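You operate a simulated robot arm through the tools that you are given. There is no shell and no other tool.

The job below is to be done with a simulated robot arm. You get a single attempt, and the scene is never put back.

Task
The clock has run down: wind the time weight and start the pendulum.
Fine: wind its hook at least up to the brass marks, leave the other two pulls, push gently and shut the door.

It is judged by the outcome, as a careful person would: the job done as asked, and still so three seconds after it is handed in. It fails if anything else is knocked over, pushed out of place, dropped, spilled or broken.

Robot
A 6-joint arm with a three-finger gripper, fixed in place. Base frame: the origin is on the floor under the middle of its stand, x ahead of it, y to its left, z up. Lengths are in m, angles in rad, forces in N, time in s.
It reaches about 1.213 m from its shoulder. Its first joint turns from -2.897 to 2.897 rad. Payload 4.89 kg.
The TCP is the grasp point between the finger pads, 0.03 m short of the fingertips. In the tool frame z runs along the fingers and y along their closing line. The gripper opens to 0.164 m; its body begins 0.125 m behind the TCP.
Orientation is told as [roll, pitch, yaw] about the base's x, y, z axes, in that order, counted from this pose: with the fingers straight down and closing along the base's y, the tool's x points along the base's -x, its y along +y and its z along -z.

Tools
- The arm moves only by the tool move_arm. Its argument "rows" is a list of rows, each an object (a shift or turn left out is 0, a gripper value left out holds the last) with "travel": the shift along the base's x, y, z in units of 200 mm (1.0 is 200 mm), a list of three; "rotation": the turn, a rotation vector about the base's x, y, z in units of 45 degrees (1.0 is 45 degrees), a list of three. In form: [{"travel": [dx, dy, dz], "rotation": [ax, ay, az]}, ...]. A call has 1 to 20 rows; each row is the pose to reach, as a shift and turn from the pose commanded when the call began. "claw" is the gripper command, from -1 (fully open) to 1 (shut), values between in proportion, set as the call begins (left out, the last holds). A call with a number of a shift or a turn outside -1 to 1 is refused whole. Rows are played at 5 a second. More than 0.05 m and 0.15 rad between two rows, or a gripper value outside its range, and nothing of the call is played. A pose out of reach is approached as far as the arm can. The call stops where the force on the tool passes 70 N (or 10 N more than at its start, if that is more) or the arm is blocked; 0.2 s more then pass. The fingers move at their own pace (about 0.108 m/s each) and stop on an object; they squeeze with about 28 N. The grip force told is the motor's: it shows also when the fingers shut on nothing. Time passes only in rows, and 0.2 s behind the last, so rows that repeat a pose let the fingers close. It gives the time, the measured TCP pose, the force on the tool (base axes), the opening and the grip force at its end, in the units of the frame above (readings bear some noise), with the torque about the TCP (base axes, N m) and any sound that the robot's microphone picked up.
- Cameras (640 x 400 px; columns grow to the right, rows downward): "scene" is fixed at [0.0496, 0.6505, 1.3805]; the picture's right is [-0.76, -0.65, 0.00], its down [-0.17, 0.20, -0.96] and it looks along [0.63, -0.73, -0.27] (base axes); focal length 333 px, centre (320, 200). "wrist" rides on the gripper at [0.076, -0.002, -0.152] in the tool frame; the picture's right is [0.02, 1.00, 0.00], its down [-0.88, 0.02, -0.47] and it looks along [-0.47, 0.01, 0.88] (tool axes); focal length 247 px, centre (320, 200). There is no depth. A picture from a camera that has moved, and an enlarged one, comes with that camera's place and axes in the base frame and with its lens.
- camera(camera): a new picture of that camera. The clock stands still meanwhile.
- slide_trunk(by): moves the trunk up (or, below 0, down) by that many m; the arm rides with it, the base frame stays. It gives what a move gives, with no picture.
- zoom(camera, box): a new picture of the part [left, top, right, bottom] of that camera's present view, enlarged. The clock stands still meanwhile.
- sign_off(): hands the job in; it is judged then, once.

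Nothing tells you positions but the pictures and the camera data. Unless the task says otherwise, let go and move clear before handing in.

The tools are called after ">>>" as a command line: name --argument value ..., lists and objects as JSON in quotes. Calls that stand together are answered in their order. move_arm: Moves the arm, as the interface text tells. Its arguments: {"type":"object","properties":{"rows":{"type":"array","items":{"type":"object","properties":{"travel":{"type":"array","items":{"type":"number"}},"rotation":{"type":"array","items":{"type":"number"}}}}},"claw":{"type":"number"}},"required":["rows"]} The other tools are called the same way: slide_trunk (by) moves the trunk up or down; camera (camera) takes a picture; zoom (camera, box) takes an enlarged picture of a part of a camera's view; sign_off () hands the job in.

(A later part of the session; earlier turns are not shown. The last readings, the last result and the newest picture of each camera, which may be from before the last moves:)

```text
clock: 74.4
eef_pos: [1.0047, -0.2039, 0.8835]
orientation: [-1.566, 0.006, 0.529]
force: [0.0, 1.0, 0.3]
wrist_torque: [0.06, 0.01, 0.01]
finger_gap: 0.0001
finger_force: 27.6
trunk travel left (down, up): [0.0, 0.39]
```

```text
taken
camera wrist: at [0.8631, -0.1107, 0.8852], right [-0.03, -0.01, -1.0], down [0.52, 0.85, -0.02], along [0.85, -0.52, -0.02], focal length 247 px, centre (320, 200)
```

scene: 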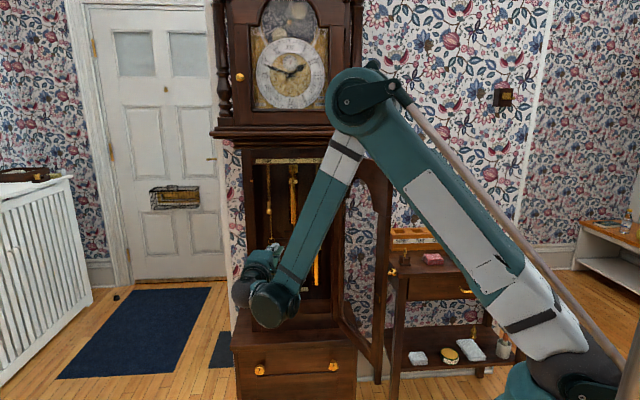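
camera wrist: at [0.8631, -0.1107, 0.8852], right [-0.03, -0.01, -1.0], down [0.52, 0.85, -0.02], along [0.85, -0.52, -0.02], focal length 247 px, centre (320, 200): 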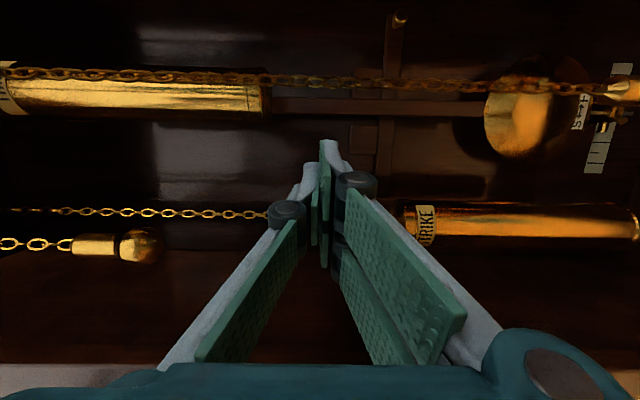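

Clear on both sides. Going in the last 7 cm to just left of the rod.

>>> move_arm --rows '[{"travel": [0.056, -0.104, 0]}, {"travel": [0.111, -0.207, 0]}, {"travel": [0.1665, -0.311, 0]}]'

>>> zoom --camera "wrist" --box '[200, 50, 460, 220]'

>>> zoom --camera "scene" --box '[230, 170, 340, 300]'

```text
clock: 75.2
eef_pos: [1.0373, -0.2656, 0.8813]
orientation: [-1.566, 0.006, 0.531]
force: [0.1, -0.8, 0.4]
wrist_torque: [0.04, 0.03, -0.03]
finger_gap: 0.0
finger_force: 27.9
trunk travel left (down, up): [0.0, 0.39]
```

```text
2.35 times, centred on (330, 135) of wrist
camera zoom: at [0.8947, -0.1728, 0.8833], right [-0.03, -0.01, -1.0], down [0.52, 0.85, -0.02], along [0.85, -0.52, -0.02], focal length 581 px, centre (296, 353)
```

zoom: 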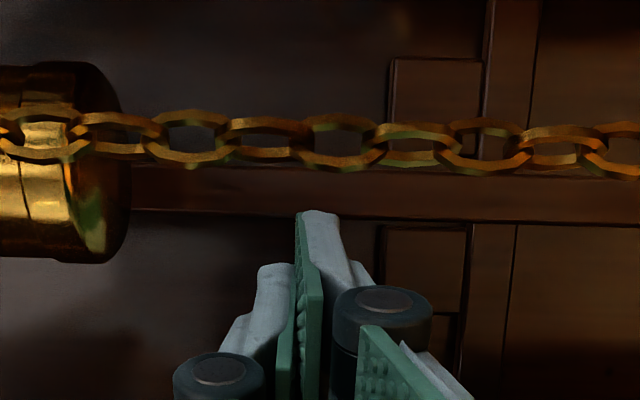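

```text
3.08 times, centred on (285, 235) of scene
camera zoom: at [0.0496, 0.6505, 1.3805], right [-0.76, -0.65, 0.0], down [-0.17, 0.2, -0.96], along [0.63, -0.73, -0.27], focal length 1024 px, centre (428, 92)
```

zoom: 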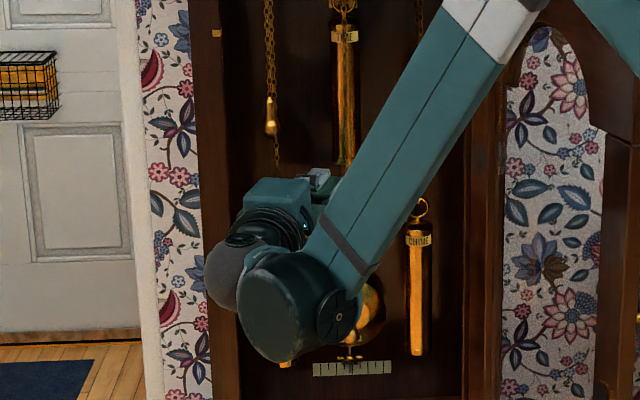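

The fingertips are right beside the rod. Now a slightly larger gentle push of about 25 mm at the rod, with an immediate withdrawal.

>>> move_arm --rows '[{"travel": [-0.02, -0.02, 0]}, {"travel": [-0.043, -0.043, 0]}, {"travel": [-0.071, -0.071, 0]}, {"travel": [-0.1025, -0.1025, 0]}, {"travel": [-0.225, 0.1096, 0]}, {"travel": [-0.3475, 0.322, 0]}, {"travel": [-0.47, 0.534, 0]}, {"travel": [-0.592, 0.746, 0]}]'

>>> zoom --camera "wrist" --box '[280, 40, 560, 200]'

>>> move_arm --rows '[{"travel": [0, 0, 0]}]'

>>> zoom --camera "wrist" --box '[280, 40, 560, 200]'

>>> move_arm --rows '[{"travel": [0, 0, 0]}]'

>>> zoom --camera "wrist" --box '[280, 40, 560, 200]'

```text
clock: 77.0
eef_pos: [0.9182, -0.1202, 0.8814]
orientation: [-1.565, 0.006, 0.526]
force: [0.4, -2.1, -0.9]
wrist_torque: [-0.07, -0.07, 0.02]
finger_gap: 0.0
finger_force: 27.8
trunk travel left (down, up): [0.0, 0.39]
```

```text
2.29 times, centred on (420, 120) of wrist
camera zoom: at [0.7778, -0.0261, 0.8829], right [-0.03, -0.01, -1.0], down [0.52, 0.85, -0.02], along [0.85, -0.52, -0.02], focal length 564 px, centre (91, 383)
```

zoom: 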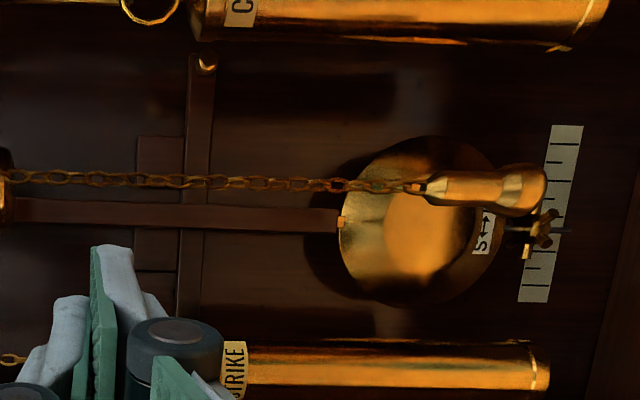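

```text
clock: 77.4
eef_pos: [0.9187, -0.1183, 0.8801]
orientation: [-1.565, 0.006, 0.529]
force: [0.7, 0.6, -0.3]
wrist_torque: [-0.01, 0.0, 0.0]
finger_gap: 0.0
finger_force: 28.2
trunk travel left (down, up): [0.0, 0.39]
```

```text
2.29 times, centred on (420, 120) of wrist
camera zoom: at [0.7779, -0.0249, 0.8832], right [-0.03, -0.01, -1.0], down [0.52, 0.85, -0.02], along [0.85, -0.52, -0.02], focal length 564 px, centre (91, 383)
```

zoom: 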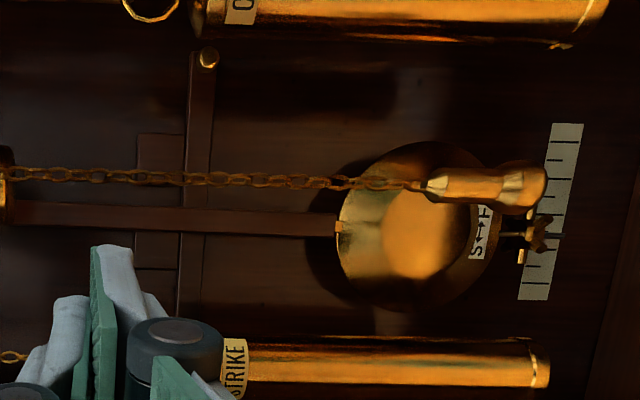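

```text
clock: 77.8
eef_pos: [0.9191, -0.1198, 0.8824]
orientation: [-1.566, 0.006, 0.527]
force: [0.1, -0.1, 0.5]
wrist_torque: [-0.03, 0.0, -0.02]
finger_gap: 0.0
finger_force: 28.1
trunk travel left (down, up): [0.0, 0.39]
```

```text
2.29 times, centred on (420, 120) of wrist
camera zoom: at [0.778, -0.025, 0.8832], right [-0.03, -0.01, -1.0], down [0.52, 0.85, -0.02], along [0.85, -0.52, -0.02], focal length 564 px, centre (91, 383)
```

zoom: 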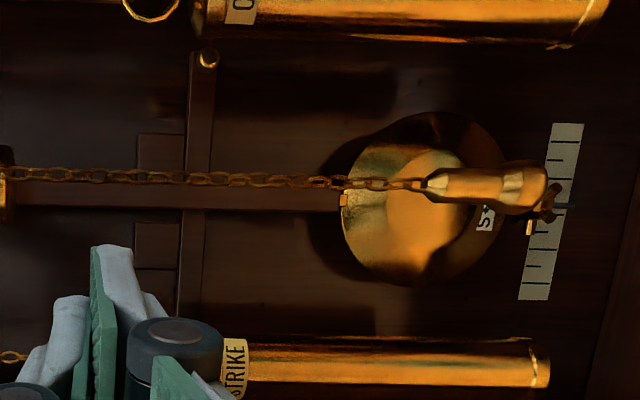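

>>> move_arm --rows '[{"travel": [-0.1, 0.06, 0.107], "rotation": [0.133, 0.086, 0]}, {"travel": [-0.2, 0.12, 0.214], "rotation": [0.266, 0.173, 0]}, {"travel": [-0.3, 0.17, 0.321], "rotation": [0.4, 0.259, 0]}, {"travel": [-0.4, 0.22, 0.429], "rotation": [0.533, 0.346, 0]}, {"travel": [-0.5, 0.26, 0.536], "rotation": [0.666, 0.432, 0]}, {"travel": [-0.6, 0.3, 0.643], "rotation": [0.799, 0.518, 0]}, {"travel": [-0.7, 0.34, 0.75], "rotation": [0.932, 0.605, 0]}]'

>>> zoom --camera "scene" --box '[265, 250, 325, 300]'

>>> move_arm --rows '[{"travel": [-0.073, 0.045, 0.137], "rotation": [0.124, 0.081, 0]}]'

>>> zoom --camera "scene" --box '[265, 250, 325, 300]'

>>> move_arm --rows '[{"travel": [-0.073, 0.045, 0.137], "rotation": [0.124, 0.081, 0]}]'

>>> zoom --camera "scene" --box '[265, 250, 325, 300]'

>>> move_arm --rows '[{"travel": [-0.073, 0.045, 0.137], "rotation": [0.124, 0.081, 0]}]'

>>> zoom --camera "scene" --box '[265, 250, 325, 300]'

>>> move_arm --rows '[{"travel": [-0.073, 0.045, 0.137], "rotation": [0.124, 0.081, 0]}]'

>>> zoom --camera "scene" --box '[265, 250, 325, 300]'

```text
clock: 79.4
eef_pos: [0.7787, -0.0501, 1.0308]
orientation: [-0.693, 0.04, 0.549]
force: [2.1, 0.2, -0.8]
wrist_torque: [-0.14, 0.18, -0.18]
finger_gap: 0.0
finger_force: 27.4
trunk travel left (down, up): [0.0, 0.39]
```

```text
8.00 times, centred on (295, 275) of scene
camera zoom: at [0.0496, 0.6505, 1.3805], right [-0.76, -0.65, 0.0], down [-0.17, 0.2, -0.96], along [0.63, -0.73, -0.27], focal length 2662 px, centre (520, -400)
```

zoom: 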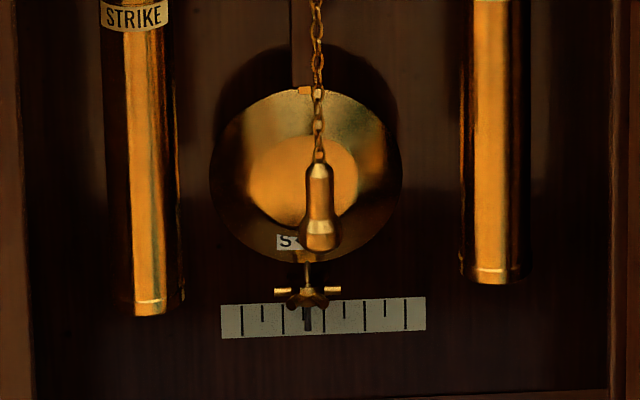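

```text
clock: 79.8
eef_pos: [0.7647, -0.0392, 1.0566]
orientation: [-0.575, 0.044, 0.554]
force: [0.8, 0.0, -0.3]
wrist_torque: [-0.09, 0.07, -0.06]
finger_gap: 0.0
finger_force: 28.4
trunk travel left (down, up): [0.0, 0.39]
```

```text
8.00 times, centred on (295, 275) of scene
camera zoom: at [0.0496, 0.6505, 1.3805], right [-0.76, -0.65, 0.0], down [-0.17, 0.2, -0.96], along [0.63, -0.73, -0.27], focal length 2662 px, centre (520, -400)
```

zoom: 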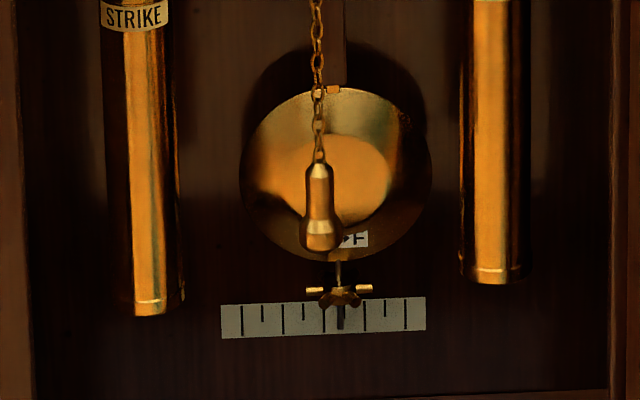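

```text
clock: 80.2
eef_pos: [0.7487, -0.0305, 1.0855]
orientation: [-0.458, 0.044, 0.559]
force: [1.0, 0.4, -0.6]
wrist_torque: [-0.08, 0.09, -0.03]
finger_gap: 0.0
finger_force: 27.9
trunk travel left (down, up): [0.0, 0.39]
```

```text
8.00 times, centred on (295, 275) of scene
camera zoom: at [0.0496, 0.6505, 1.3805], right [-0.76, -0.65, 0.0], down [-0.17, 0.2, -0.96], along [0.63, -0.73, -0.27], focal length 2662 px, centre (520, -400)
```

zoom: 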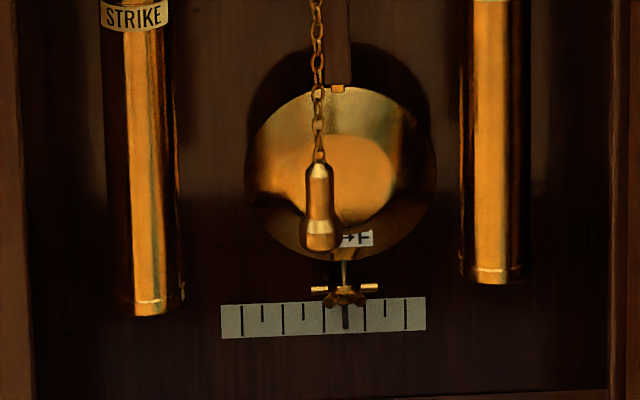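

```text
clock: 80.6
eef_pos: [0.7356, -0.0217, 1.1131]
orientation: [-0.343, 0.047, 0.566]
force: [1.0, 0.2, -0.5]
wrist_torque: [-0.02, 0.09, -0.04]
finger_gap: 0.0
finger_force: 28.1
trunk travel left (down, up): [0.0, 0.39]
```

```text
8.00 times, centred on (295, 275) of scene
camera zoom: at [0.0496, 0.6505, 1.3805], right [-0.76, -0.65, 0.0], down [-0.17, 0.2, -0.96], along [0.63, -0.73, -0.27], focal length 2662 px, centre (520, -400)
```

zoom: 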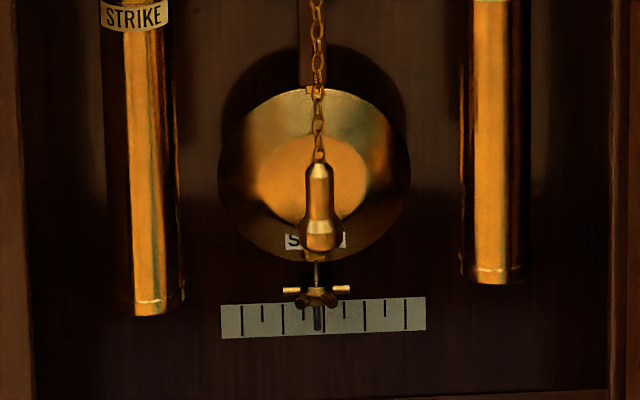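

```text
clock: 81.0
eef_pos: [0.7208, -0.0138, 1.1411]
orientation: [-0.227, 0.048, 0.572]
force: [0.9, -0.1, -0.3]
wrist_torque: [-0.09, 0.05, 0.01]
finger_gap: 0.0002
finger_force: 27.9
trunk travel left (down, up): [0.0, 0.39]
```

```text
8.00 times, centred on (295, 275) of scene
camera zoom: at [0.0496, 0.6505, 1.3805], right [-0.76, -0.65, 0.0], down [-0.17, 0.2, -0.96], along [0.63, -0.73, -0.27], focal length 2662 px, centre (520, -400)
```

zoom: 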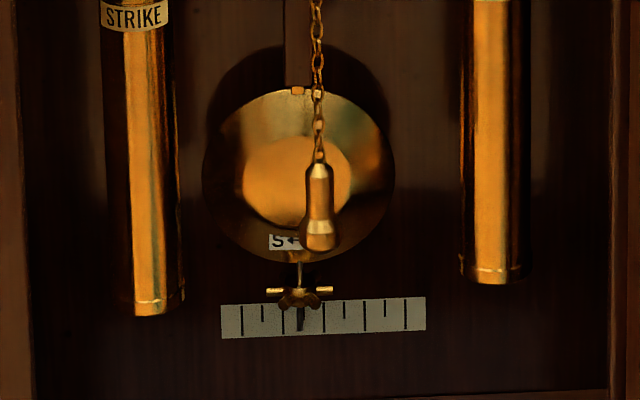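

The swing improved only modestly, to about 25 px. The fingertips probably touched the rod only with their tapered ends and the hand lagged. I'll watch a few seconds longer to learn whether this amplitude holds.

>>> move_arm --rows '[{"travel": [0, 0, 0]}, {"travel": [0, 0, 0]}, {"travel": [0, 0, 0]}, {"travel": [0, 0, 0]}, {"travel": [0, 0, 0]}, {"travel": [0, 0, 0]}, {"travel": [0, 0, 0]}, {"travel": [0, 0, 0]}, {"travel": [0, 0, 0]}, {"travel": [0, 0, 0]}, {"travel": [0, 0, 0]}, {"travel": [0, 0, 0]}, {"travel": [0, 0, 0]}, {"travel": [0, 0, 0]}, {"travel": [0, 0, 0]}, {"travel": [0, 0, 0]}, {"travel": [0, 0, 0]}]'

>>> zoom --camera "scene" --box '[265, 250, 325, 300]'

>>> move_arm --rows '[{"travel": [0, 0, 0]}]'

>>> zoom --camera "scene" --box '[265, 250, 325, 300]'

>>> move_arm --rows '[{"travel": [0, 0, 0]}]'

>>> zoom --camera "scene" --box '[265, 250, 325, 300]'

>>> zoom --camera "scene" --box '[240, 145, 345, 240]'

```text
clock: 84.6
eef_pos: [0.7218, -0.0139, 1.1412]
orientation: [-0.227, 0.049, 0.571]
force: [0.4, -0.5, 0.7]
wrist_torque: [0.01, 0.01, -0.01]
finger_gap: 0.0001
finger_force: 28.1
trunk travel left (down, up): [0.0, 0.39]
```

```text
8.00 times, centred on (295, 275) of scene
camera zoom: at [0.0496, 0.6505, 1.3805], right [-0.76, -0.65, 0.0], down [-0.17, 0.2, -0.96], along [0.63, -0.73, -0.27], focal length 2662 px, centre (520, -400)
```

zoom: 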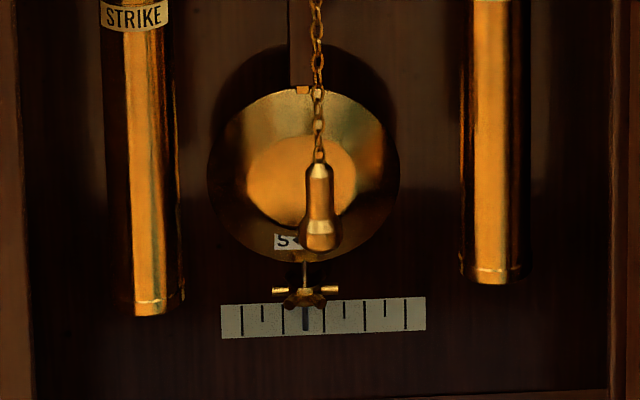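

```text
clock: 85.0
eef_pos: [0.7215, -0.0119, 1.1408]
orientation: [-0.227, 0.049, 0.57]
force: [0.0, 1.2, 0.3]
wrist_torque: [0.03, 0.01, 0.03]
finger_gap: 0.0001
finger_force: 27.8
trunk travel left (down, up): [0.0, 0.39]
```

```text
8.00 times, centred on (295, 275) of scene
camera zoom: at [0.0496, 0.6505, 1.3805], right [-0.76, -0.65, 0.0], down [-0.17, 0.2, -0.96], along [0.63, -0.73, -0.27], focal length 2662 px, centre (520, -400)
```

zoom: 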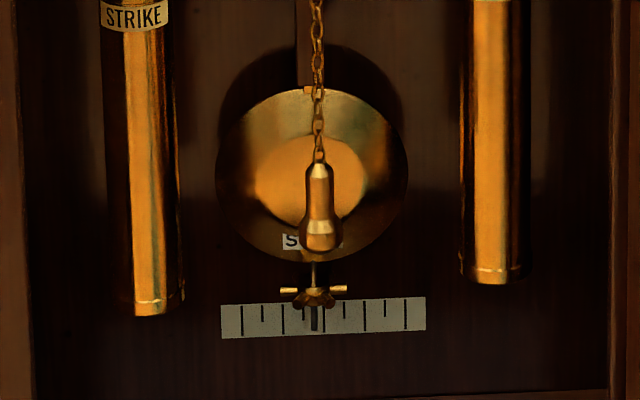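

```text
clock: 85.4
eef_pos: [0.72, -0.0129, 1.141]
orientation: [-0.228, 0.05, 0.571]
force: [-0.3, -0.5, 1.2]
wrist_torque: [-0.04, 0.03, -0.01]
finger_gap: 0.0002
finger_force: 28.1
trunk travel left (down, up): [0.0, 0.39]
```

```text
8.00 times, centred on (295, 275) of scene
camera zoom: at [0.0496, 0.6505, 1.3805], right [-0.76, -0.65, 0.0], down [-0.17, 0.2, -0.96], along [0.63, -0.73, -0.27], focal length 2662 px, centre (520, -400)
```

zoom: 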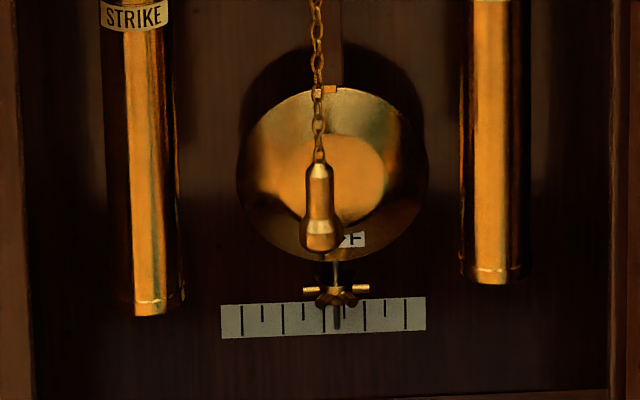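

```text
4.21 times, centred on (292, 192) of scene
camera zoom: at [0.0496, 0.6505, 1.3805], right [-0.76, -0.65, 0.0], down [-0.17, 0.2, -0.96], along [0.63, -0.73, -0.27], focal length 1401 px, centre (436, 232)
```

zoom: 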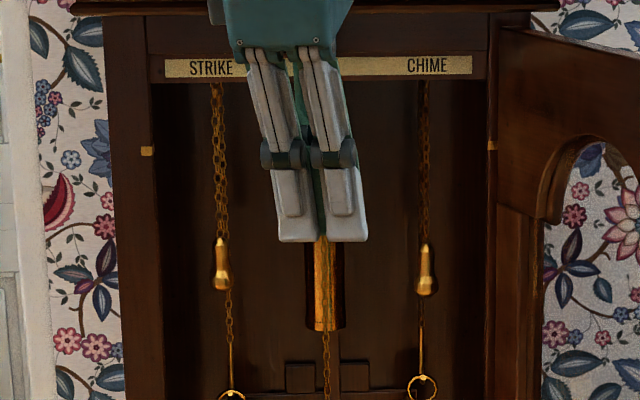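

This amplitude still fades, so a fuller push is needed. I'll re-enter slightly deeper and push by pivoting the hand, so the tip moves right while the rear stays clear of the chain, and hold briefly before withdrawing. Returning to the entry position first.

>>> move_arm --rows '[{"travel": [0.075, -0.025, -0.16], "rotation": [-0.124, -0.081, 0]}, {"travel": [0.15, -0.05, -0.32], "rotation": [-0.2485, -0.161, 0]}, {"travel": [0.225, -0.075, -0.48], "rotation": [-0.3727, -0.242, 0]}, {"travel": [0.3, -0.1, -0.65], "rotation": [-0.497, -0.323, 0]}]'

>>> move_arm --rows '[{"travel": [0.091, -0.025, -0.09], "rotation": [-0.133, -0.086, 0]}, {"travel": [0.183, -0.05, -0.18], "rotation": [-0.266, -0.173, 0]}, {"travel": [0.274, -0.075, -0.27], "rotation": [-0.4, -0.259, 0]}, {"travel": [0.366, -0.1, -0.36], "rotation": [-0.533, -0.346, 0]}, {"travel": [0.457, -0.124, -0.45], "rotation": [-0.666, -0.432, 0]}, {"travel": [0.549, -0.149, -0.54], "rotation": [-0.799, -0.518, 0]}, {"travel": [0.64, -0.174, -0.635], "rotation": [-0.932, -0.605, 0]}]'

>>> move_arm --rows '[{"travel": [0, 0, 0], "rotation": [0, 0, 0.067]}, {"travel": [0, 0, 0], "rotation": [0, 0, 0.067]}]'

>>> camera --camera "wrist"

```text
clock: 86.4
eef_pos: [0.7788, -0.0349, 1.0119]
orientation: [-0.695, 0.041, 0.549]
force: [-1.1, -0.6, 1.3]
wrist_torque: [0.19, -0.2, 0.2]
finger_gap: 0.0
finger_force: 28.1
trunk travel left (down, up): [0.0, 0.39]
```

```text
clock: 88.0
eef_pos: [0.906, -0.0672, 0.8871]
orientation: [-1.572, 0.005, 0.527]
force: [-2.2, -1.0, 2.6]
wrist_torque: [0.3, 0.15, 0.37]
finger_gap: 0.0
finger_force: 27.7
trunk travel left (down, up): [0.0, 0.39]
```

```text
clock: 88.6
eef_pos: [0.9076, -0.0676, 0.8847]
orientation: [-1.564, 0.004, 0.582]
force: [0.6, 0.3, 1.0]
wrist_torque: [-0.04, 0.02, -0.01]
finger_gap: 0.0001
finger_force: 27.8
trunk travel left (down, up): [0.0, 0.39]
```

```text
taken
camera wrist: at [0.7629, 0.0184, 0.8872], right [-0.03, -0.01, -1.0], down [0.48, 0.88, -0.02], along [0.88, -0.48, -0.02], focal length 247 px, centre (320, 200)
```

wrist: 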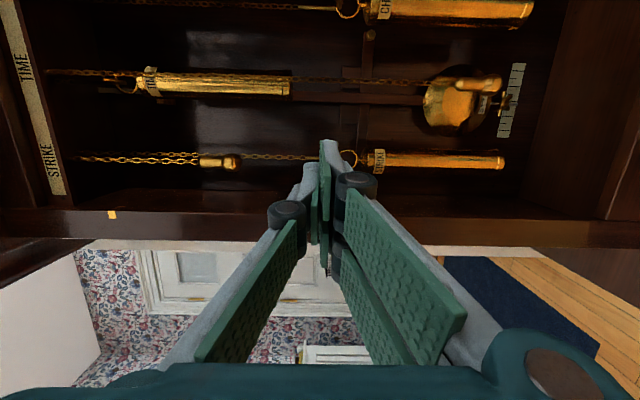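

>>> move_arm --rows '[{"travel": [0.092, -0.141, 0]}, {"travel": [0.184, -0.283, 0]}, {"travel": [0.277, -0.424, 0]}, {"travel": [0.369, -0.566, 0]}, {"travel": [0.461, -0.707, 0]}]'

>>> move_arm --rows '[{"travel": [0.066, -0.101, 0]}, {"travel": [0.132, -0.202, 0]}, {"travel": [0.198, -0.303, 0]}]'

>>> zoom --camera "wrist" --box '[200, 50, 460, 220]'

>>> zoom --camera "scene" --box '[230, 170, 340, 300]'

```text
clock: 89.8
eef_pos: [0.9997, -0.208, 0.8847]
orientation: [-1.564, 0.003, 0.581]
force: [-1.0, 0.9, 0.6]
wrist_torque: [0.08, 0.06, -0.06]
finger_gap: 0.0
finger_force: 28.1
trunk travel left (down, up): [0.0, 0.39]
```

```text
clock: 90.6
eef_pos: [1.0407, -0.2698, 0.8838]
orientation: [-1.565, 0.004, 0.582]
force: [-0.4, 0.0, -0.7]
wrist_torque: [0.03, 0.05, 0.03]
finger_gap: 0.0001
finger_force: 28.0
trunk travel left (down, up): [0.0, 0.39]
```

```text
2.35 times, centred on (330, 135) of wrist
camera zoom: at [0.895, -0.1839, 0.8875], right [-0.03, -0.01, -1.0], down [0.48, 0.88, -0.02], along [0.88, -0.48, -0.02], focal length 581 px, centre (296, 353)
```

zoom: 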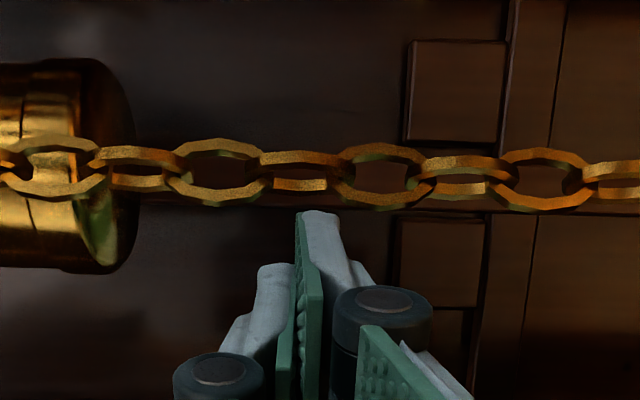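

```text
3.08 times, centred on (285, 235) of scene
camera zoom: at [0.0496, 0.6505, 1.3805], right [-0.76, -0.65, 0.0], down [-0.17, 0.2, -0.96], along [0.63, -0.73, -0.27], focal length 1024 px, centre (428, 92)
```

zoom: 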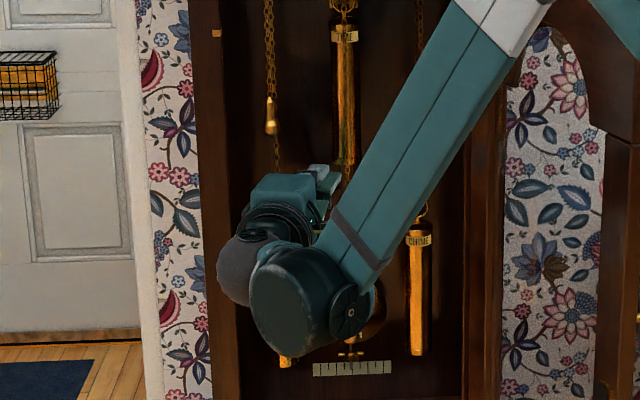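

Now a few millimetres deeper so the full finger width (not just the tips) meets the rod, checking for any contact with the back board.

>>> move_arm --rows '[{"travel": [0.01, -0.015, 0]}, {"travel": [0.018, -0.027, 0]}]'

>>> zoom --camera "wrist" --box '[260, 90, 400, 180]'

```text
clock: 91.2
eef_pos: [1.0435, -0.2752, 0.8858]
orientation: [-1.565, 0.006, 0.578]
force: [-0.1, 0.9, -0.5]
wrist_torque: [0.04, 0.0, 0.04]
finger_gap: 0.0
finger_force: 28.3
trunk travel left (down, up): [0.0, 0.39]
```

```text
4.44 times, centred on (330, 135) of wrist
camera zoom: at [0.8981, -0.1898, 0.887], right [-0.03, -0.01, -1.0], down [0.48, 0.88, -0.02], along [0.88, -0.48, -0.02], focal length 1098 px, centre (276, 489)
```

zoom: 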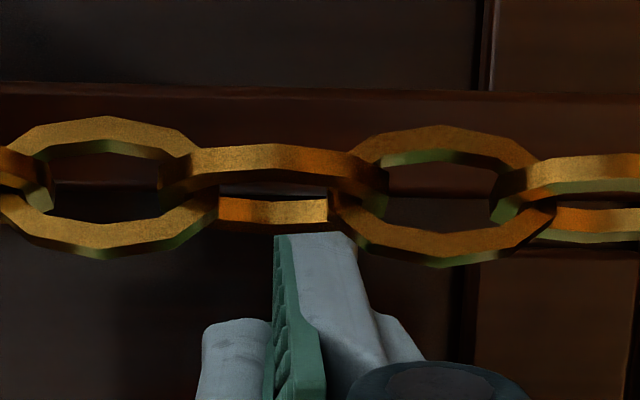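

No contact with the board. Now the fuller, slow push: pivoting the tip about 35 mm to the right, a brief hold, then straight out.

>>> move_arm --rows '[{"travel": [-0.013, -0.012, 0], "rotation": [0, 0, -0.029]}, {"travel": [-0.03, -0.029, 0], "rotation": [0, 0, -0.068]}, {"travel": [-0.05, -0.047, 0], "rotation": [0, 0, -0.112]}, {"travel": [-0.069, -0.065, 0], "rotation": [0, 0, -0.156]}, {"travel": [-0.088, -0.084, 0], "rotation": [0, 0, -0.2]}, {"travel": [-0.108, -0.102, 0], "rotation": [0, 0, -0.244]}, {"travel": [-0.108, -0.102, 0], "rotation": [0, 0, -0.244]}]'

>>> zoom --camera "wrist" --box '[200, 0, 560, 220]'

>>> zoom --camera "scene" --box '[240, 230, 345, 335]'

```text
clock: 92.8
eef_pos: [1.0215, -0.2951, 0.8832]
orientation: [-1.566, 0.005, 0.391]
force: [1.3, 0.2, 0.5]
wrist_torque: [0.02, -0.02, -0.03]
finger_gap: 0.0002
finger_force: 28.3
trunk travel left (down, up): [0.0, 0.39]
```

```text
1.78 times, centred on (380, 110) of wrist
camera zoom: at [0.8953, -0.1831, 0.8857], right [-0.03, -0.01, -1.0], down [0.64, 0.77, -0.02], along [0.77, -0.64, -0.02], focal length 439 px, centre (213, 360)
```

zoom: 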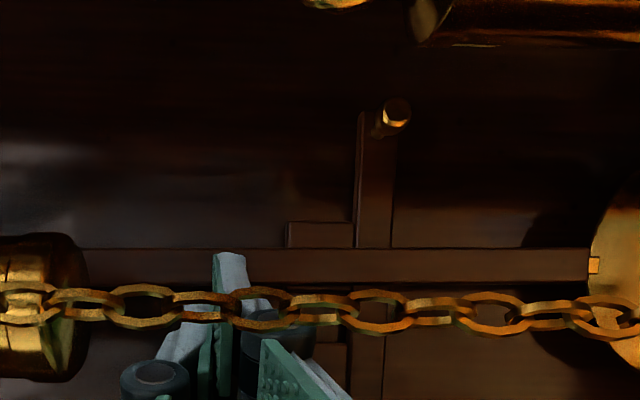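

```text
3.81 times, centred on (292, 282) of scene
camera zoom: at [0.0496, 0.6505, 1.3805], right [-0.76, -0.65, 0.0], down [-0.17, 0.2, -0.96], along [0.63, -0.73, -0.27], focal length 1268 px, centre (425, -114)
```

zoom: 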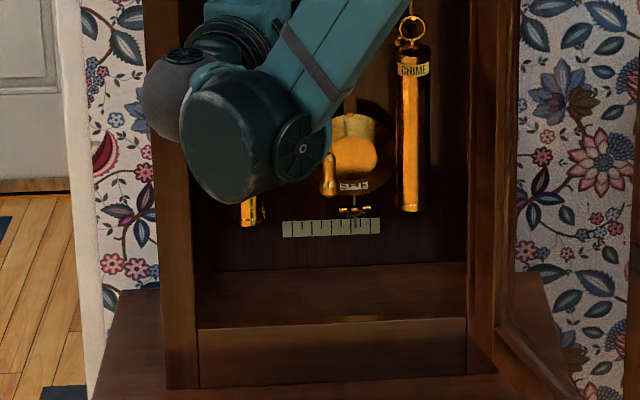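

The bob is now held about 1.5° to the right with almost no force. I'll push 12 mm further, slightly lower to stay clear of the TIME weight, then check before releasing.

>>> move_arm --rows '[{"travel": [-0.014, -0.014, -0.01]}, {"travel": [-0.028, -0.028, -0.02]}, {"travel": [-0.042, -0.042, -0.02]}, {"travel": [-0.042, -0.042, -0.02]}]'

>>> zoom --camera "wrist" --box '[200, 0, 560, 220]'

>>> zoom --camera "scene" --box '[240, 230, 345, 335]'

```text
clock: 93.8
eef_pos: [1.0133, -0.3034, 0.8802]
orientation: [-1.565, 0.005, 0.39]
force: [-0.2, 0.9, -0.4]
wrist_torque: [0.02, -0.02, -0.05]
finger_gap: 0.0
finger_force: 28.0
trunk travel left (down, up): [0.0, 0.39]
```

```text
1.78 times, centred on (380, 110) of wrist
camera zoom: at [0.8864, -0.192, 0.8823], right [-0.03, -0.01, -1.0], down [0.64, 0.77, -0.02], along [0.77, -0.64, -0.02], focal length 439 px, centre (213, 360)
```

zoom: 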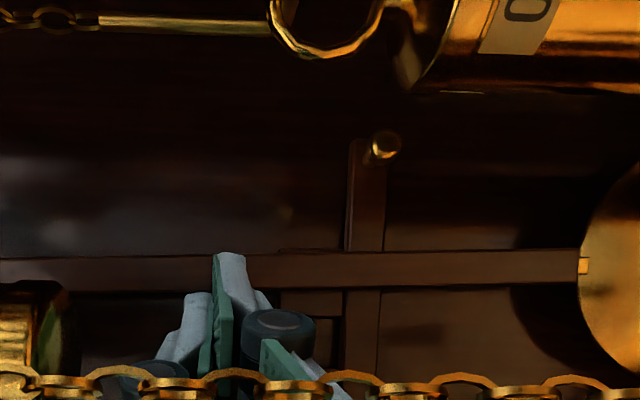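

```text
3.81 times, centred on (292, 282) of scene
camera zoom: at [0.0496, 0.6505, 1.3805], right [-0.76, -0.65, 0.0], down [-0.17, 0.2, -0.96], along [0.63, -0.73, -0.27], focal length 1268 px, centre (425, -114)
```

zoom: 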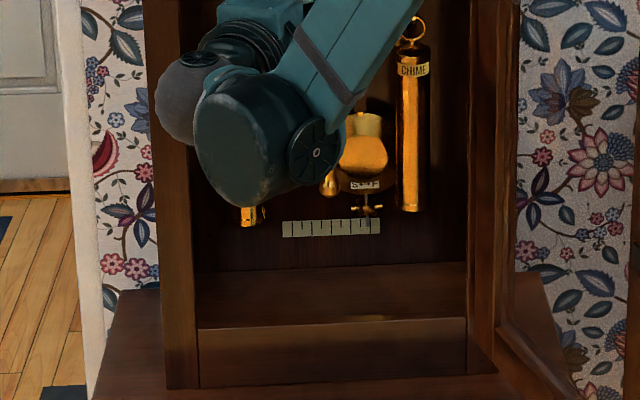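

The bob is held at about 2.35°, still within the scale and clear of the chime weight. Releasing now with a quick straight withdrawal.

>>> move_arm --rows '[{"travel": [-0.122, 0.207, 0]}, {"travel": [-0.244, 0.414, 0]}, {"travel": [-0.366, 0.621, 0]}, {"travel": [-0.488, 0.828, 0]}]'

>>> zoom --camera "scene" --box '[240, 230, 345, 335]'

>>> move_arm --rows '[{"travel": [-0.1, 0.06, 0.107], "rotation": [0.125, 0.098, 0]}, {"travel": [-0.2, 0.12, 0.214], "rotation": [0.25, 0.197, 0]}]'

>>> zoom --camera "scene" --box '[240, 230, 345, 335]'

>>> move_arm --rows '[{"travel": [-0.1, 0.06, 0.107], "rotation": [0.125, 0.098, 0]}, {"travel": [-0.2, 0.12, 0.214], "rotation": [0.25, 0.197, 0]}]'

>>> zoom --camera "scene" --box '[265, 250, 325, 300]'

>>> camera --camera "scene"

```text
clock: 94.8
eef_pos: [0.9142, -0.1405, 0.8805]
orientation: [-1.566, 0.006, 0.388]
force: [0.5, -1.1, -0.7]
wrist_torque: [-0.11, -0.04, -0.05]
finger_gap: 0.0
finger_force: 27.8
trunk travel left (down, up): [0.0, 0.39]
```

```text
3.81 times, centred on (292, 282) of scene
camera zoom: at [0.0496, 0.6505, 1.3805], right [-0.76, -0.65, 0.0], down [-0.17, 0.2, -0.96], along [0.63, -0.73, -0.27], focal length 1268 px, centre (425, -114)
```

zoom: 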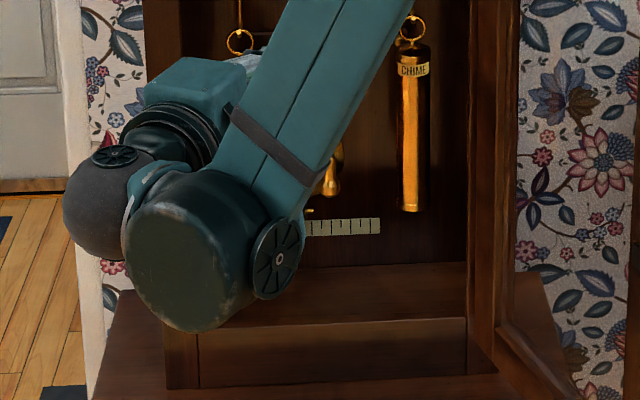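

```text
clock: 95.4
eef_pos: [0.8768, -0.1153, 0.9237]
orientation: [-1.322, 0.074, 0.397]
force: [3.1, 0.6, -2.4]
wrist_torque: [-0.27, 0.02, -0.37]
finger_gap: 0.0001
finger_force: 28.4
trunk travel left (down, up): [0.0, 0.39]
```

```text
3.81 times, centred on (292, 282) of scene
camera zoom: at [0.0496, 0.6505, 1.3805], right [-0.76, -0.65, 0.0], down [-0.17, 0.2, -0.96], along [0.63, -0.73, -0.27], focal length 1268 px, centre (425, -114)
```

zoom: 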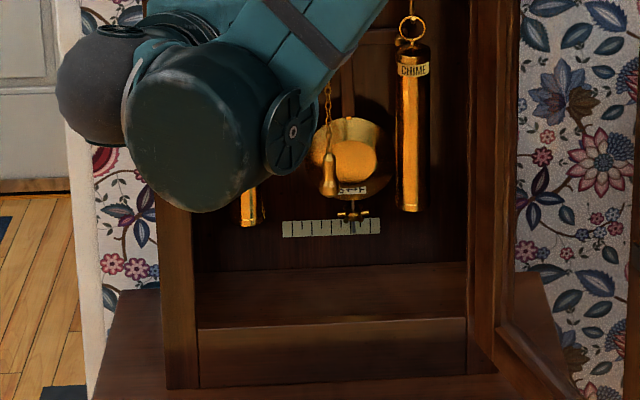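

```text
clock: 96.0
eef_pos: [0.8351, -0.0903, 0.9667]
orientation: [-1.079, 0.14, 0.424]
force: [2.0, 0.0, -1.5]
wrist_torque: [-0.18, 0.08, -0.3]
finger_gap: 0.0003
finger_force: 27.8
trunk travel left (down, up): [0.0, 0.39]
```

```text
8.00 times, centred on (295, 275) of scene
camera zoom: at [0.0496, 0.6505, 1.3805], right [-0.76, -0.65, 0.0], down [-0.17, 0.2, -0.96], along [0.63, -0.73, -0.27], focal length 2662 px, centre (520, -400)
```

zoom: 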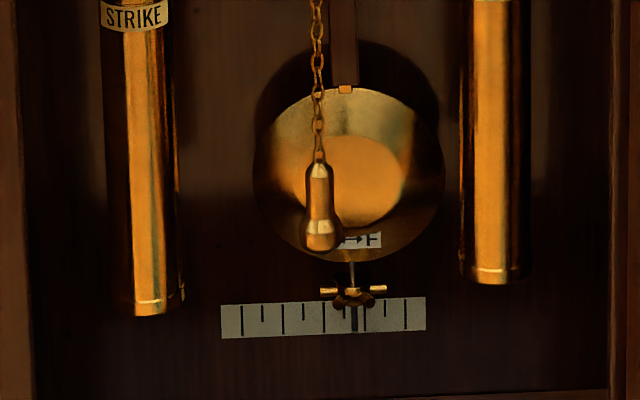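

```text
taken
```

scene: 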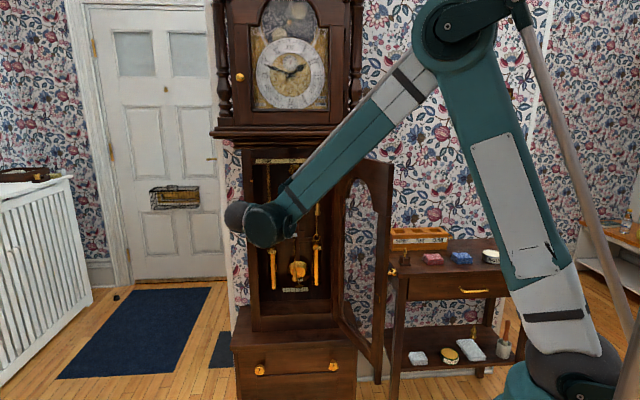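

The swing is now about 60–68 px (roughly 2.2°). I'll continue retracting while sampling whether the clock sustains it.

>>> move_arm --rows '[{"travel": [-0.096, 0.058, 0.145], "rotation": [0.139, 0.051, 0]}, {"travel": [-0.192, 0.117, 0.289], "rotation": [0.278, 0.101, 0]}]'

>>> zoom --camera "scene" --box '[265, 250, 325, 300]'

>>> move_arm --rows '[{"travel": [-0.096, 0.058, 0.145], "rotation": [0.139, 0.051, 0]}, {"travel": [-0.192, 0.117, 0.289], "rotation": [0.278, 0.101, 0]}]'

>>> zoom --camera "scene" --box '[265, 250, 325, 300]'

>>> move_arm --rows '[{"travel": [-0.096, 0.058, 0.145], "rotation": [0.139, 0.051, 0]}, {"travel": [-0.192, 0.117, 0.289], "rotation": [0.278, 0.101, 0]}]'

>>> zoom --camera "scene" --box '[265, 250, 325, 300]'

>>> move_arm --rows '[{"travel": [-0.08, 0, 0.2], "rotation": [0.115, 0.042, 0]}, {"travel": [-0.15, 0, 0.42], "rotation": [0.23, 0.084, 0]}]'

>>> zoom --camera "scene" --box '[265, 250, 325, 300]'

```text
clock: 96.6
eef_pos: [0.7965, -0.0663, 1.0248]
orientation: [-0.846, 0.117, 0.455]
force: [2.8, 0.3, -2.0]
wrist_torque: [-0.17, 0.19, -0.26]
finger_gap: 0.0
finger_force: 27.9
trunk travel left (down, up): [0.0, 0.39]
```

```text
8.00 times, centred on (295, 275) of scene
camera zoom: at [0.0496, 0.6505, 1.3805], right [-0.76, -0.65, 0.0], down [-0.17, 0.2, -0.96], along [0.63, -0.73, -0.27], focal length 2662 px, centre (520, -400)
```

zoom: 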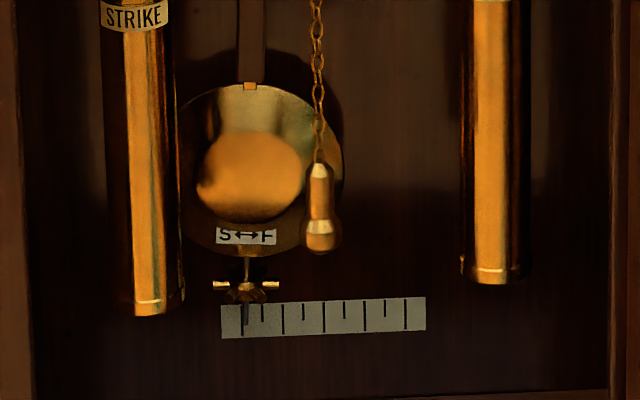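

```text
clock: 97.2
eef_pos: [0.7599, -0.043, 1.0812]
orientation: [-0.615, 0.09, 0.478]
force: [2.1, -0.3, -0.5]
wrist_torque: [-0.13, 0.23, -0.16]
finger_gap: 0.0001
finger_force: 27.7
trunk travel left (down, up): [0.0, 0.39]
```

```text
8.00 times, centred on (295, 275) of scene
camera zoom: at [0.0496, 0.6505, 1.3805], right [-0.76, -0.65, 0.0], down [-0.17, 0.2, -0.96], along [0.63, -0.73, -0.27], focal length 2662 px, centre (520, -400)
```

zoom: 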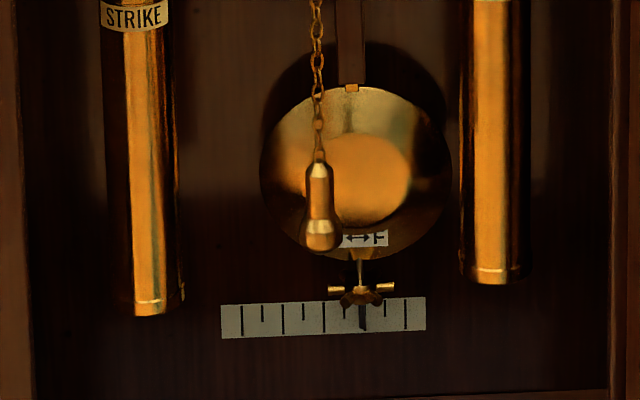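

```text
clock: 97.8
eef_pos: [0.7206, -0.0198, 1.1381]
orientation: [-0.383, 0.058, 0.496]
force: [1.4, 0.5, -2.0]
wrist_torque: [-0.16, 0.21, -0.12]
finger_gap: 0.0001
finger_force: 28.1
trunk travel left (down, up): [0.0, 0.39]
```

```text
8.00 times, centred on (295, 275) of scene
camera zoom: at [0.0496, 0.6505, 1.3805], right [-0.76, -0.65, 0.0], down [-0.17, 0.2, -0.96], along [0.63, -0.73, -0.27], focal length 2662 px, centre (520, -400)
```

zoom: 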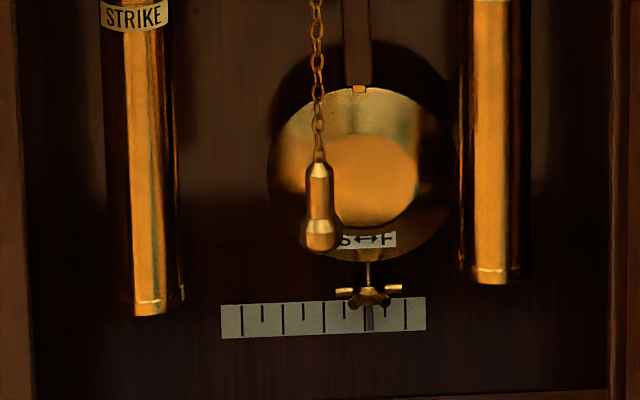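

```text
clock: 98.4
eef_pos: [0.689, -0.0208, 1.2235]
orientation: [-0.195, 0.029, 0.503]
force: [0.8, 0.3, -1.4]
wrist_torque: [-0.13, 0.18, -0.06]
finger_gap: 0.0001
finger_force: 28.3
trunk travel left (down, up): [0.0, 0.39]
```

```text
8.00 times, centred on (295, 275) of scene
camera zoom: at [0.0496, 0.6505, 1.3805], right [-0.76, -0.65, 0.0], down [-0.17, 0.2, -0.96], along [0.63, -0.73, -0.27], focal length 2662 px, centre (520, -400)
```

zoom: 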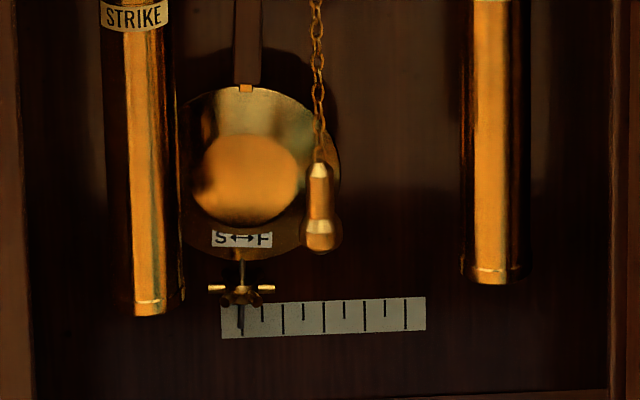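

The swing has grown to about 80 px (≈2.6°), so the escapement is now driving it. Time to close the door: I'll lift over it to the outer side again.

>>> move_arm --rows '[{"travel": [0, 0, 0.2], "rotation": [0.077, 0.028, 0]}, {"travel": [0, 0, 0.4], "rotation": [0.154, 0.056, 0]}, {"travel": [0, 0, 0.6], "rotation": [0.231, 0.084, 0]}, {"travel": [-0.12, -0.16, 0.6], "rotation": [0.231, 0.084, 0]}, {"travel": [-0.24, -0.32, 0.6], "rotation": [0.231, 0.084, 0]}, {"travel": [-0.36, -0.48, 0.6], "rotation": [0.231, 0.084, 0]}, {"travel": [-0.47, -0.625, 0.6], "rotation": [0.231, 0.084, 0]}]'

>>> zoom --camera "scene" --box '[265, 250, 325, 300]'

>>> move_arm --rows '[{"travel": [-0.12, -0.16, 0]}, {"travel": [-0.24, -0.32, 0]}, {"travel": [-0.36, -0.48, 0]}, {"travel": [-0.47, -0.625, 0]}]'

>>> camera --camera "scene"

>>> camera --camera "wrist"

>>> zoom --camera "scene" --box '[240, 145, 345, 240]'

>>> zoom --camera "scene" --box '[265, 250, 325, 300]'

```text
clock: 100.0
eef_pos: [0.5968, -0.144, 1.3448]
orientation: [-0.005, -0.001, 0.506]
force: [1.0, 1.6, -0.9]
wrist_torque: [-0.17, 0.2, -0.01]
finger_gap: 0.0
finger_force: 28.3
trunk travel left (down, up): [0.0, 0.39]
```

```text
8.00 times, centred on (295, 275) of scene
camera zoom: at [0.0496, 0.6505, 1.3805], right [-0.76, -0.65, 0.0], down [-0.17, 0.2, -0.96], along [0.63, -0.73, -0.27], focal length 2662 px, centre (520, -400)
```

zoom: 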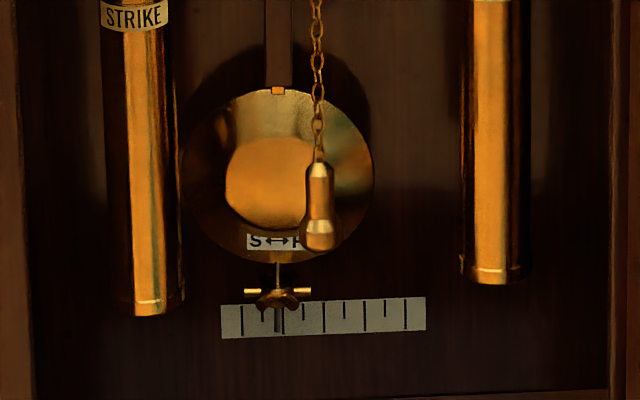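

```text
clock: 101.0
eef_pos: [0.5033, -0.2691, 1.3447]
orientation: [-0.005, 0.0, 0.506]
force: [1.6, 1.3, -0.1]
wrist_torque: [-0.2, 0.13, 0.02]
finger_gap: 0.0001
finger_force: 27.9
trunk travel left (down, up): [0.0, 0.39]
```

```text
taken
```

scene: 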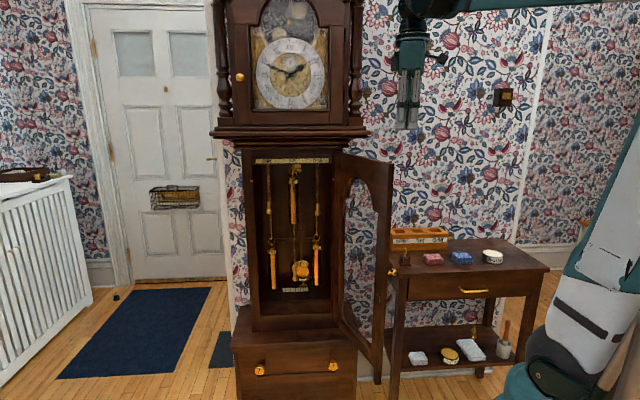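

```text
taken
camera wrist: at [0.4388, -0.3065, 1.4962], right [-0.5, 0.86, -0.01], down [0.76, 0.45, 0.47], along [0.41, 0.23, -0.88], focal length 247 px, centre (320, 200)
```

wrist: 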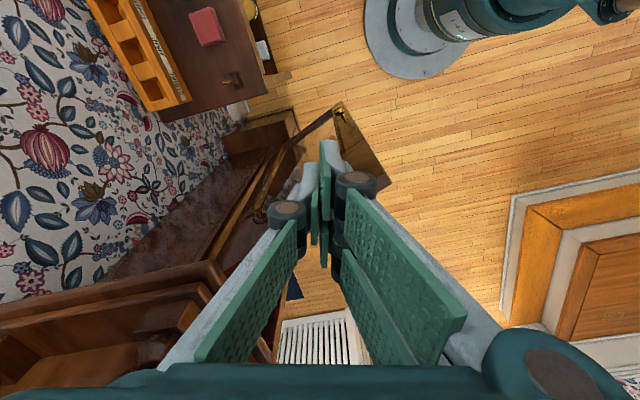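

```text
4.21 times, centred on (292, 192) of scene
camera zoom: at [0.0496, 0.6505, 1.3805], right [-0.76, -0.65, 0.0], down [-0.17, 0.2, -0.96], along [0.63, -0.73, -0.27], focal length 1401 px, centre (436, 232)
```

zoom: 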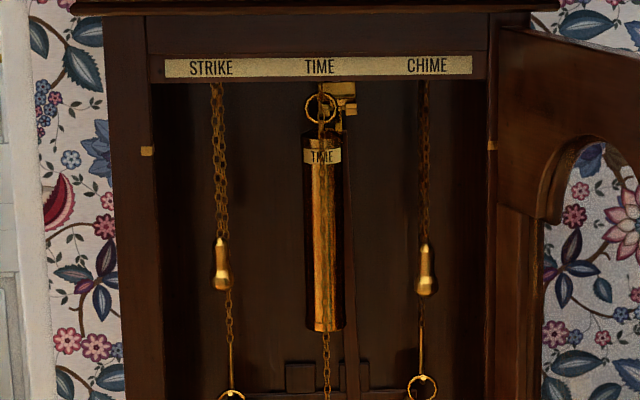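

```text
8.00 times, centred on (295, 275) of scene
camera zoom: at [0.0496, 0.6505, 1.3805], right [-0.76, -0.65, 0.0], down [-0.17, 0.2, -0.96], along [0.63, -0.73, -0.27], focal length 2662 px, centre (520, -400)
```

zoom: 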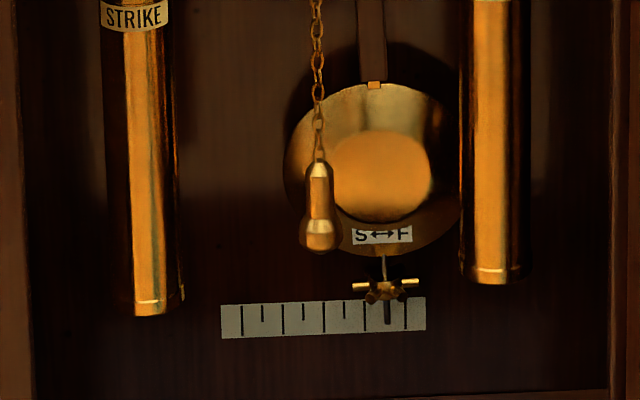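

The pendulum is running strongly (period about 1.9 s, ±2.6°) and the TIME ring is still above the marks. Now I'll lower the closed fingers beside the door's outer face, near its free edge and above the table items.

>>> move_arm --rows '[{"travel": [0, 0, -0.2]}, {"travel": [0, 0, -0.4]}, {"travel": [0, 0, -0.6]}, {"travel": [0, 0, -0.8]}, {"travel": [0, 0, -1.0]}]'

>>> camera --camera "wrist"

>>> camera --camera "scene"

```text
clock: 102.2
eef_pos: [0.5031, -0.2719, 1.1429]
orientation: [-0.004, 0.0, 0.506]
force: [-0.4, 1.5, -0.4]
wrist_torque: [-0.05, -0.14, 0.01]
finger_gap: 0.0001
finger_force: 27.8
trunk travel left (down, up): [0.0, 0.39]
```

```text
taken
camera wrist: at [0.4392, -0.3089, 1.2948], right [-0.5, 0.86, -0.01], down [0.76, 0.45, 0.47], along [0.41, 0.23, -0.88], focal length 247 px, centre (320, 200)
```

wrist: 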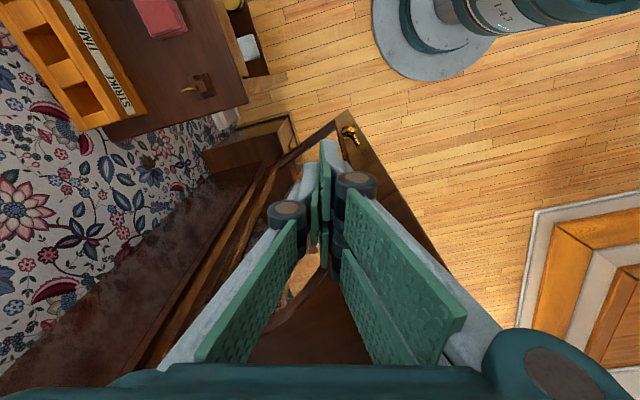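

```text
taken
```

scene: 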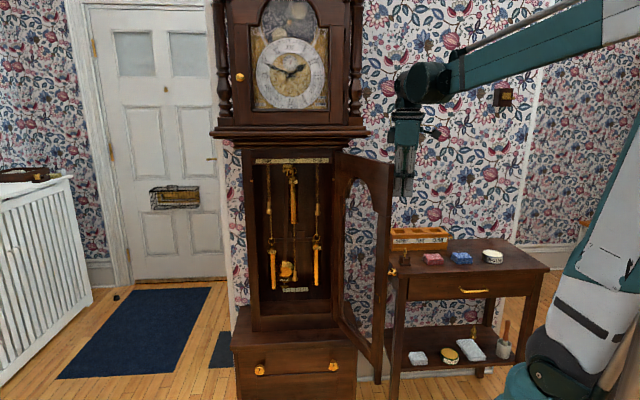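

The fingers are beside the door's outer face. Sweeping the door closed along its arc, steadily.

>>> move_arm --rows '[{"travel": [0.046, 0.11, 0]}, {"travel": [0.093, 0.2185, 0]}, {"travel": [0.1485, 0.3555, 0]}, {"travel": [0.207, 0.489, 0]}, {"travel": [0.2735, 0.59, 0]}, {"travel": [0.3435, 0.6915, 0]}, {"travel": [0.426, 0.782, 0]}, {"travel": [0.5125, 0.868, 0]}, {"travel": [0.6095, 0.943, 0]}]'

>>> camera --camera "scene"

>>> camera --camera "wrist"

```text
clock: 104.2
eef_pos: [0.6227, -0.083, 1.145]
orientation: [-0.006, 0.0, 0.506]
force: [-1.4, -0.6, 1.1]
wrist_torque: [0.08, -0.18, 0.0]
finger_gap: 0.0001
finger_force: 27.8
trunk travel left (down, up): [0.0, 0.39]
```

```text
taken
```

scene: 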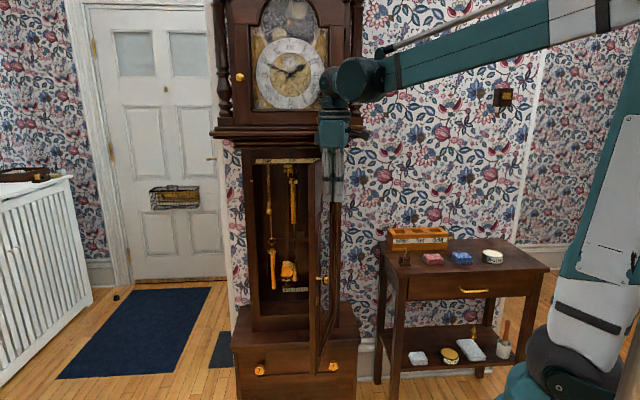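

```text
taken
camera wrist: at [0.5589, -0.1198, 1.2971], right [-0.5, 0.86, 0.0], down [0.76, 0.44, 0.47], along [0.41, 0.24, -0.88], focal length 247 px, centre (320, 200)
```

wrist: 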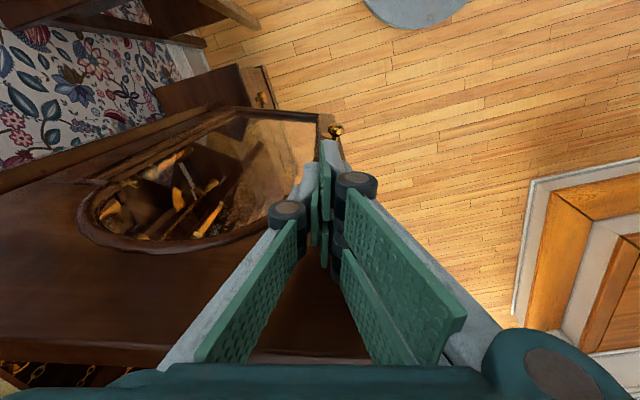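

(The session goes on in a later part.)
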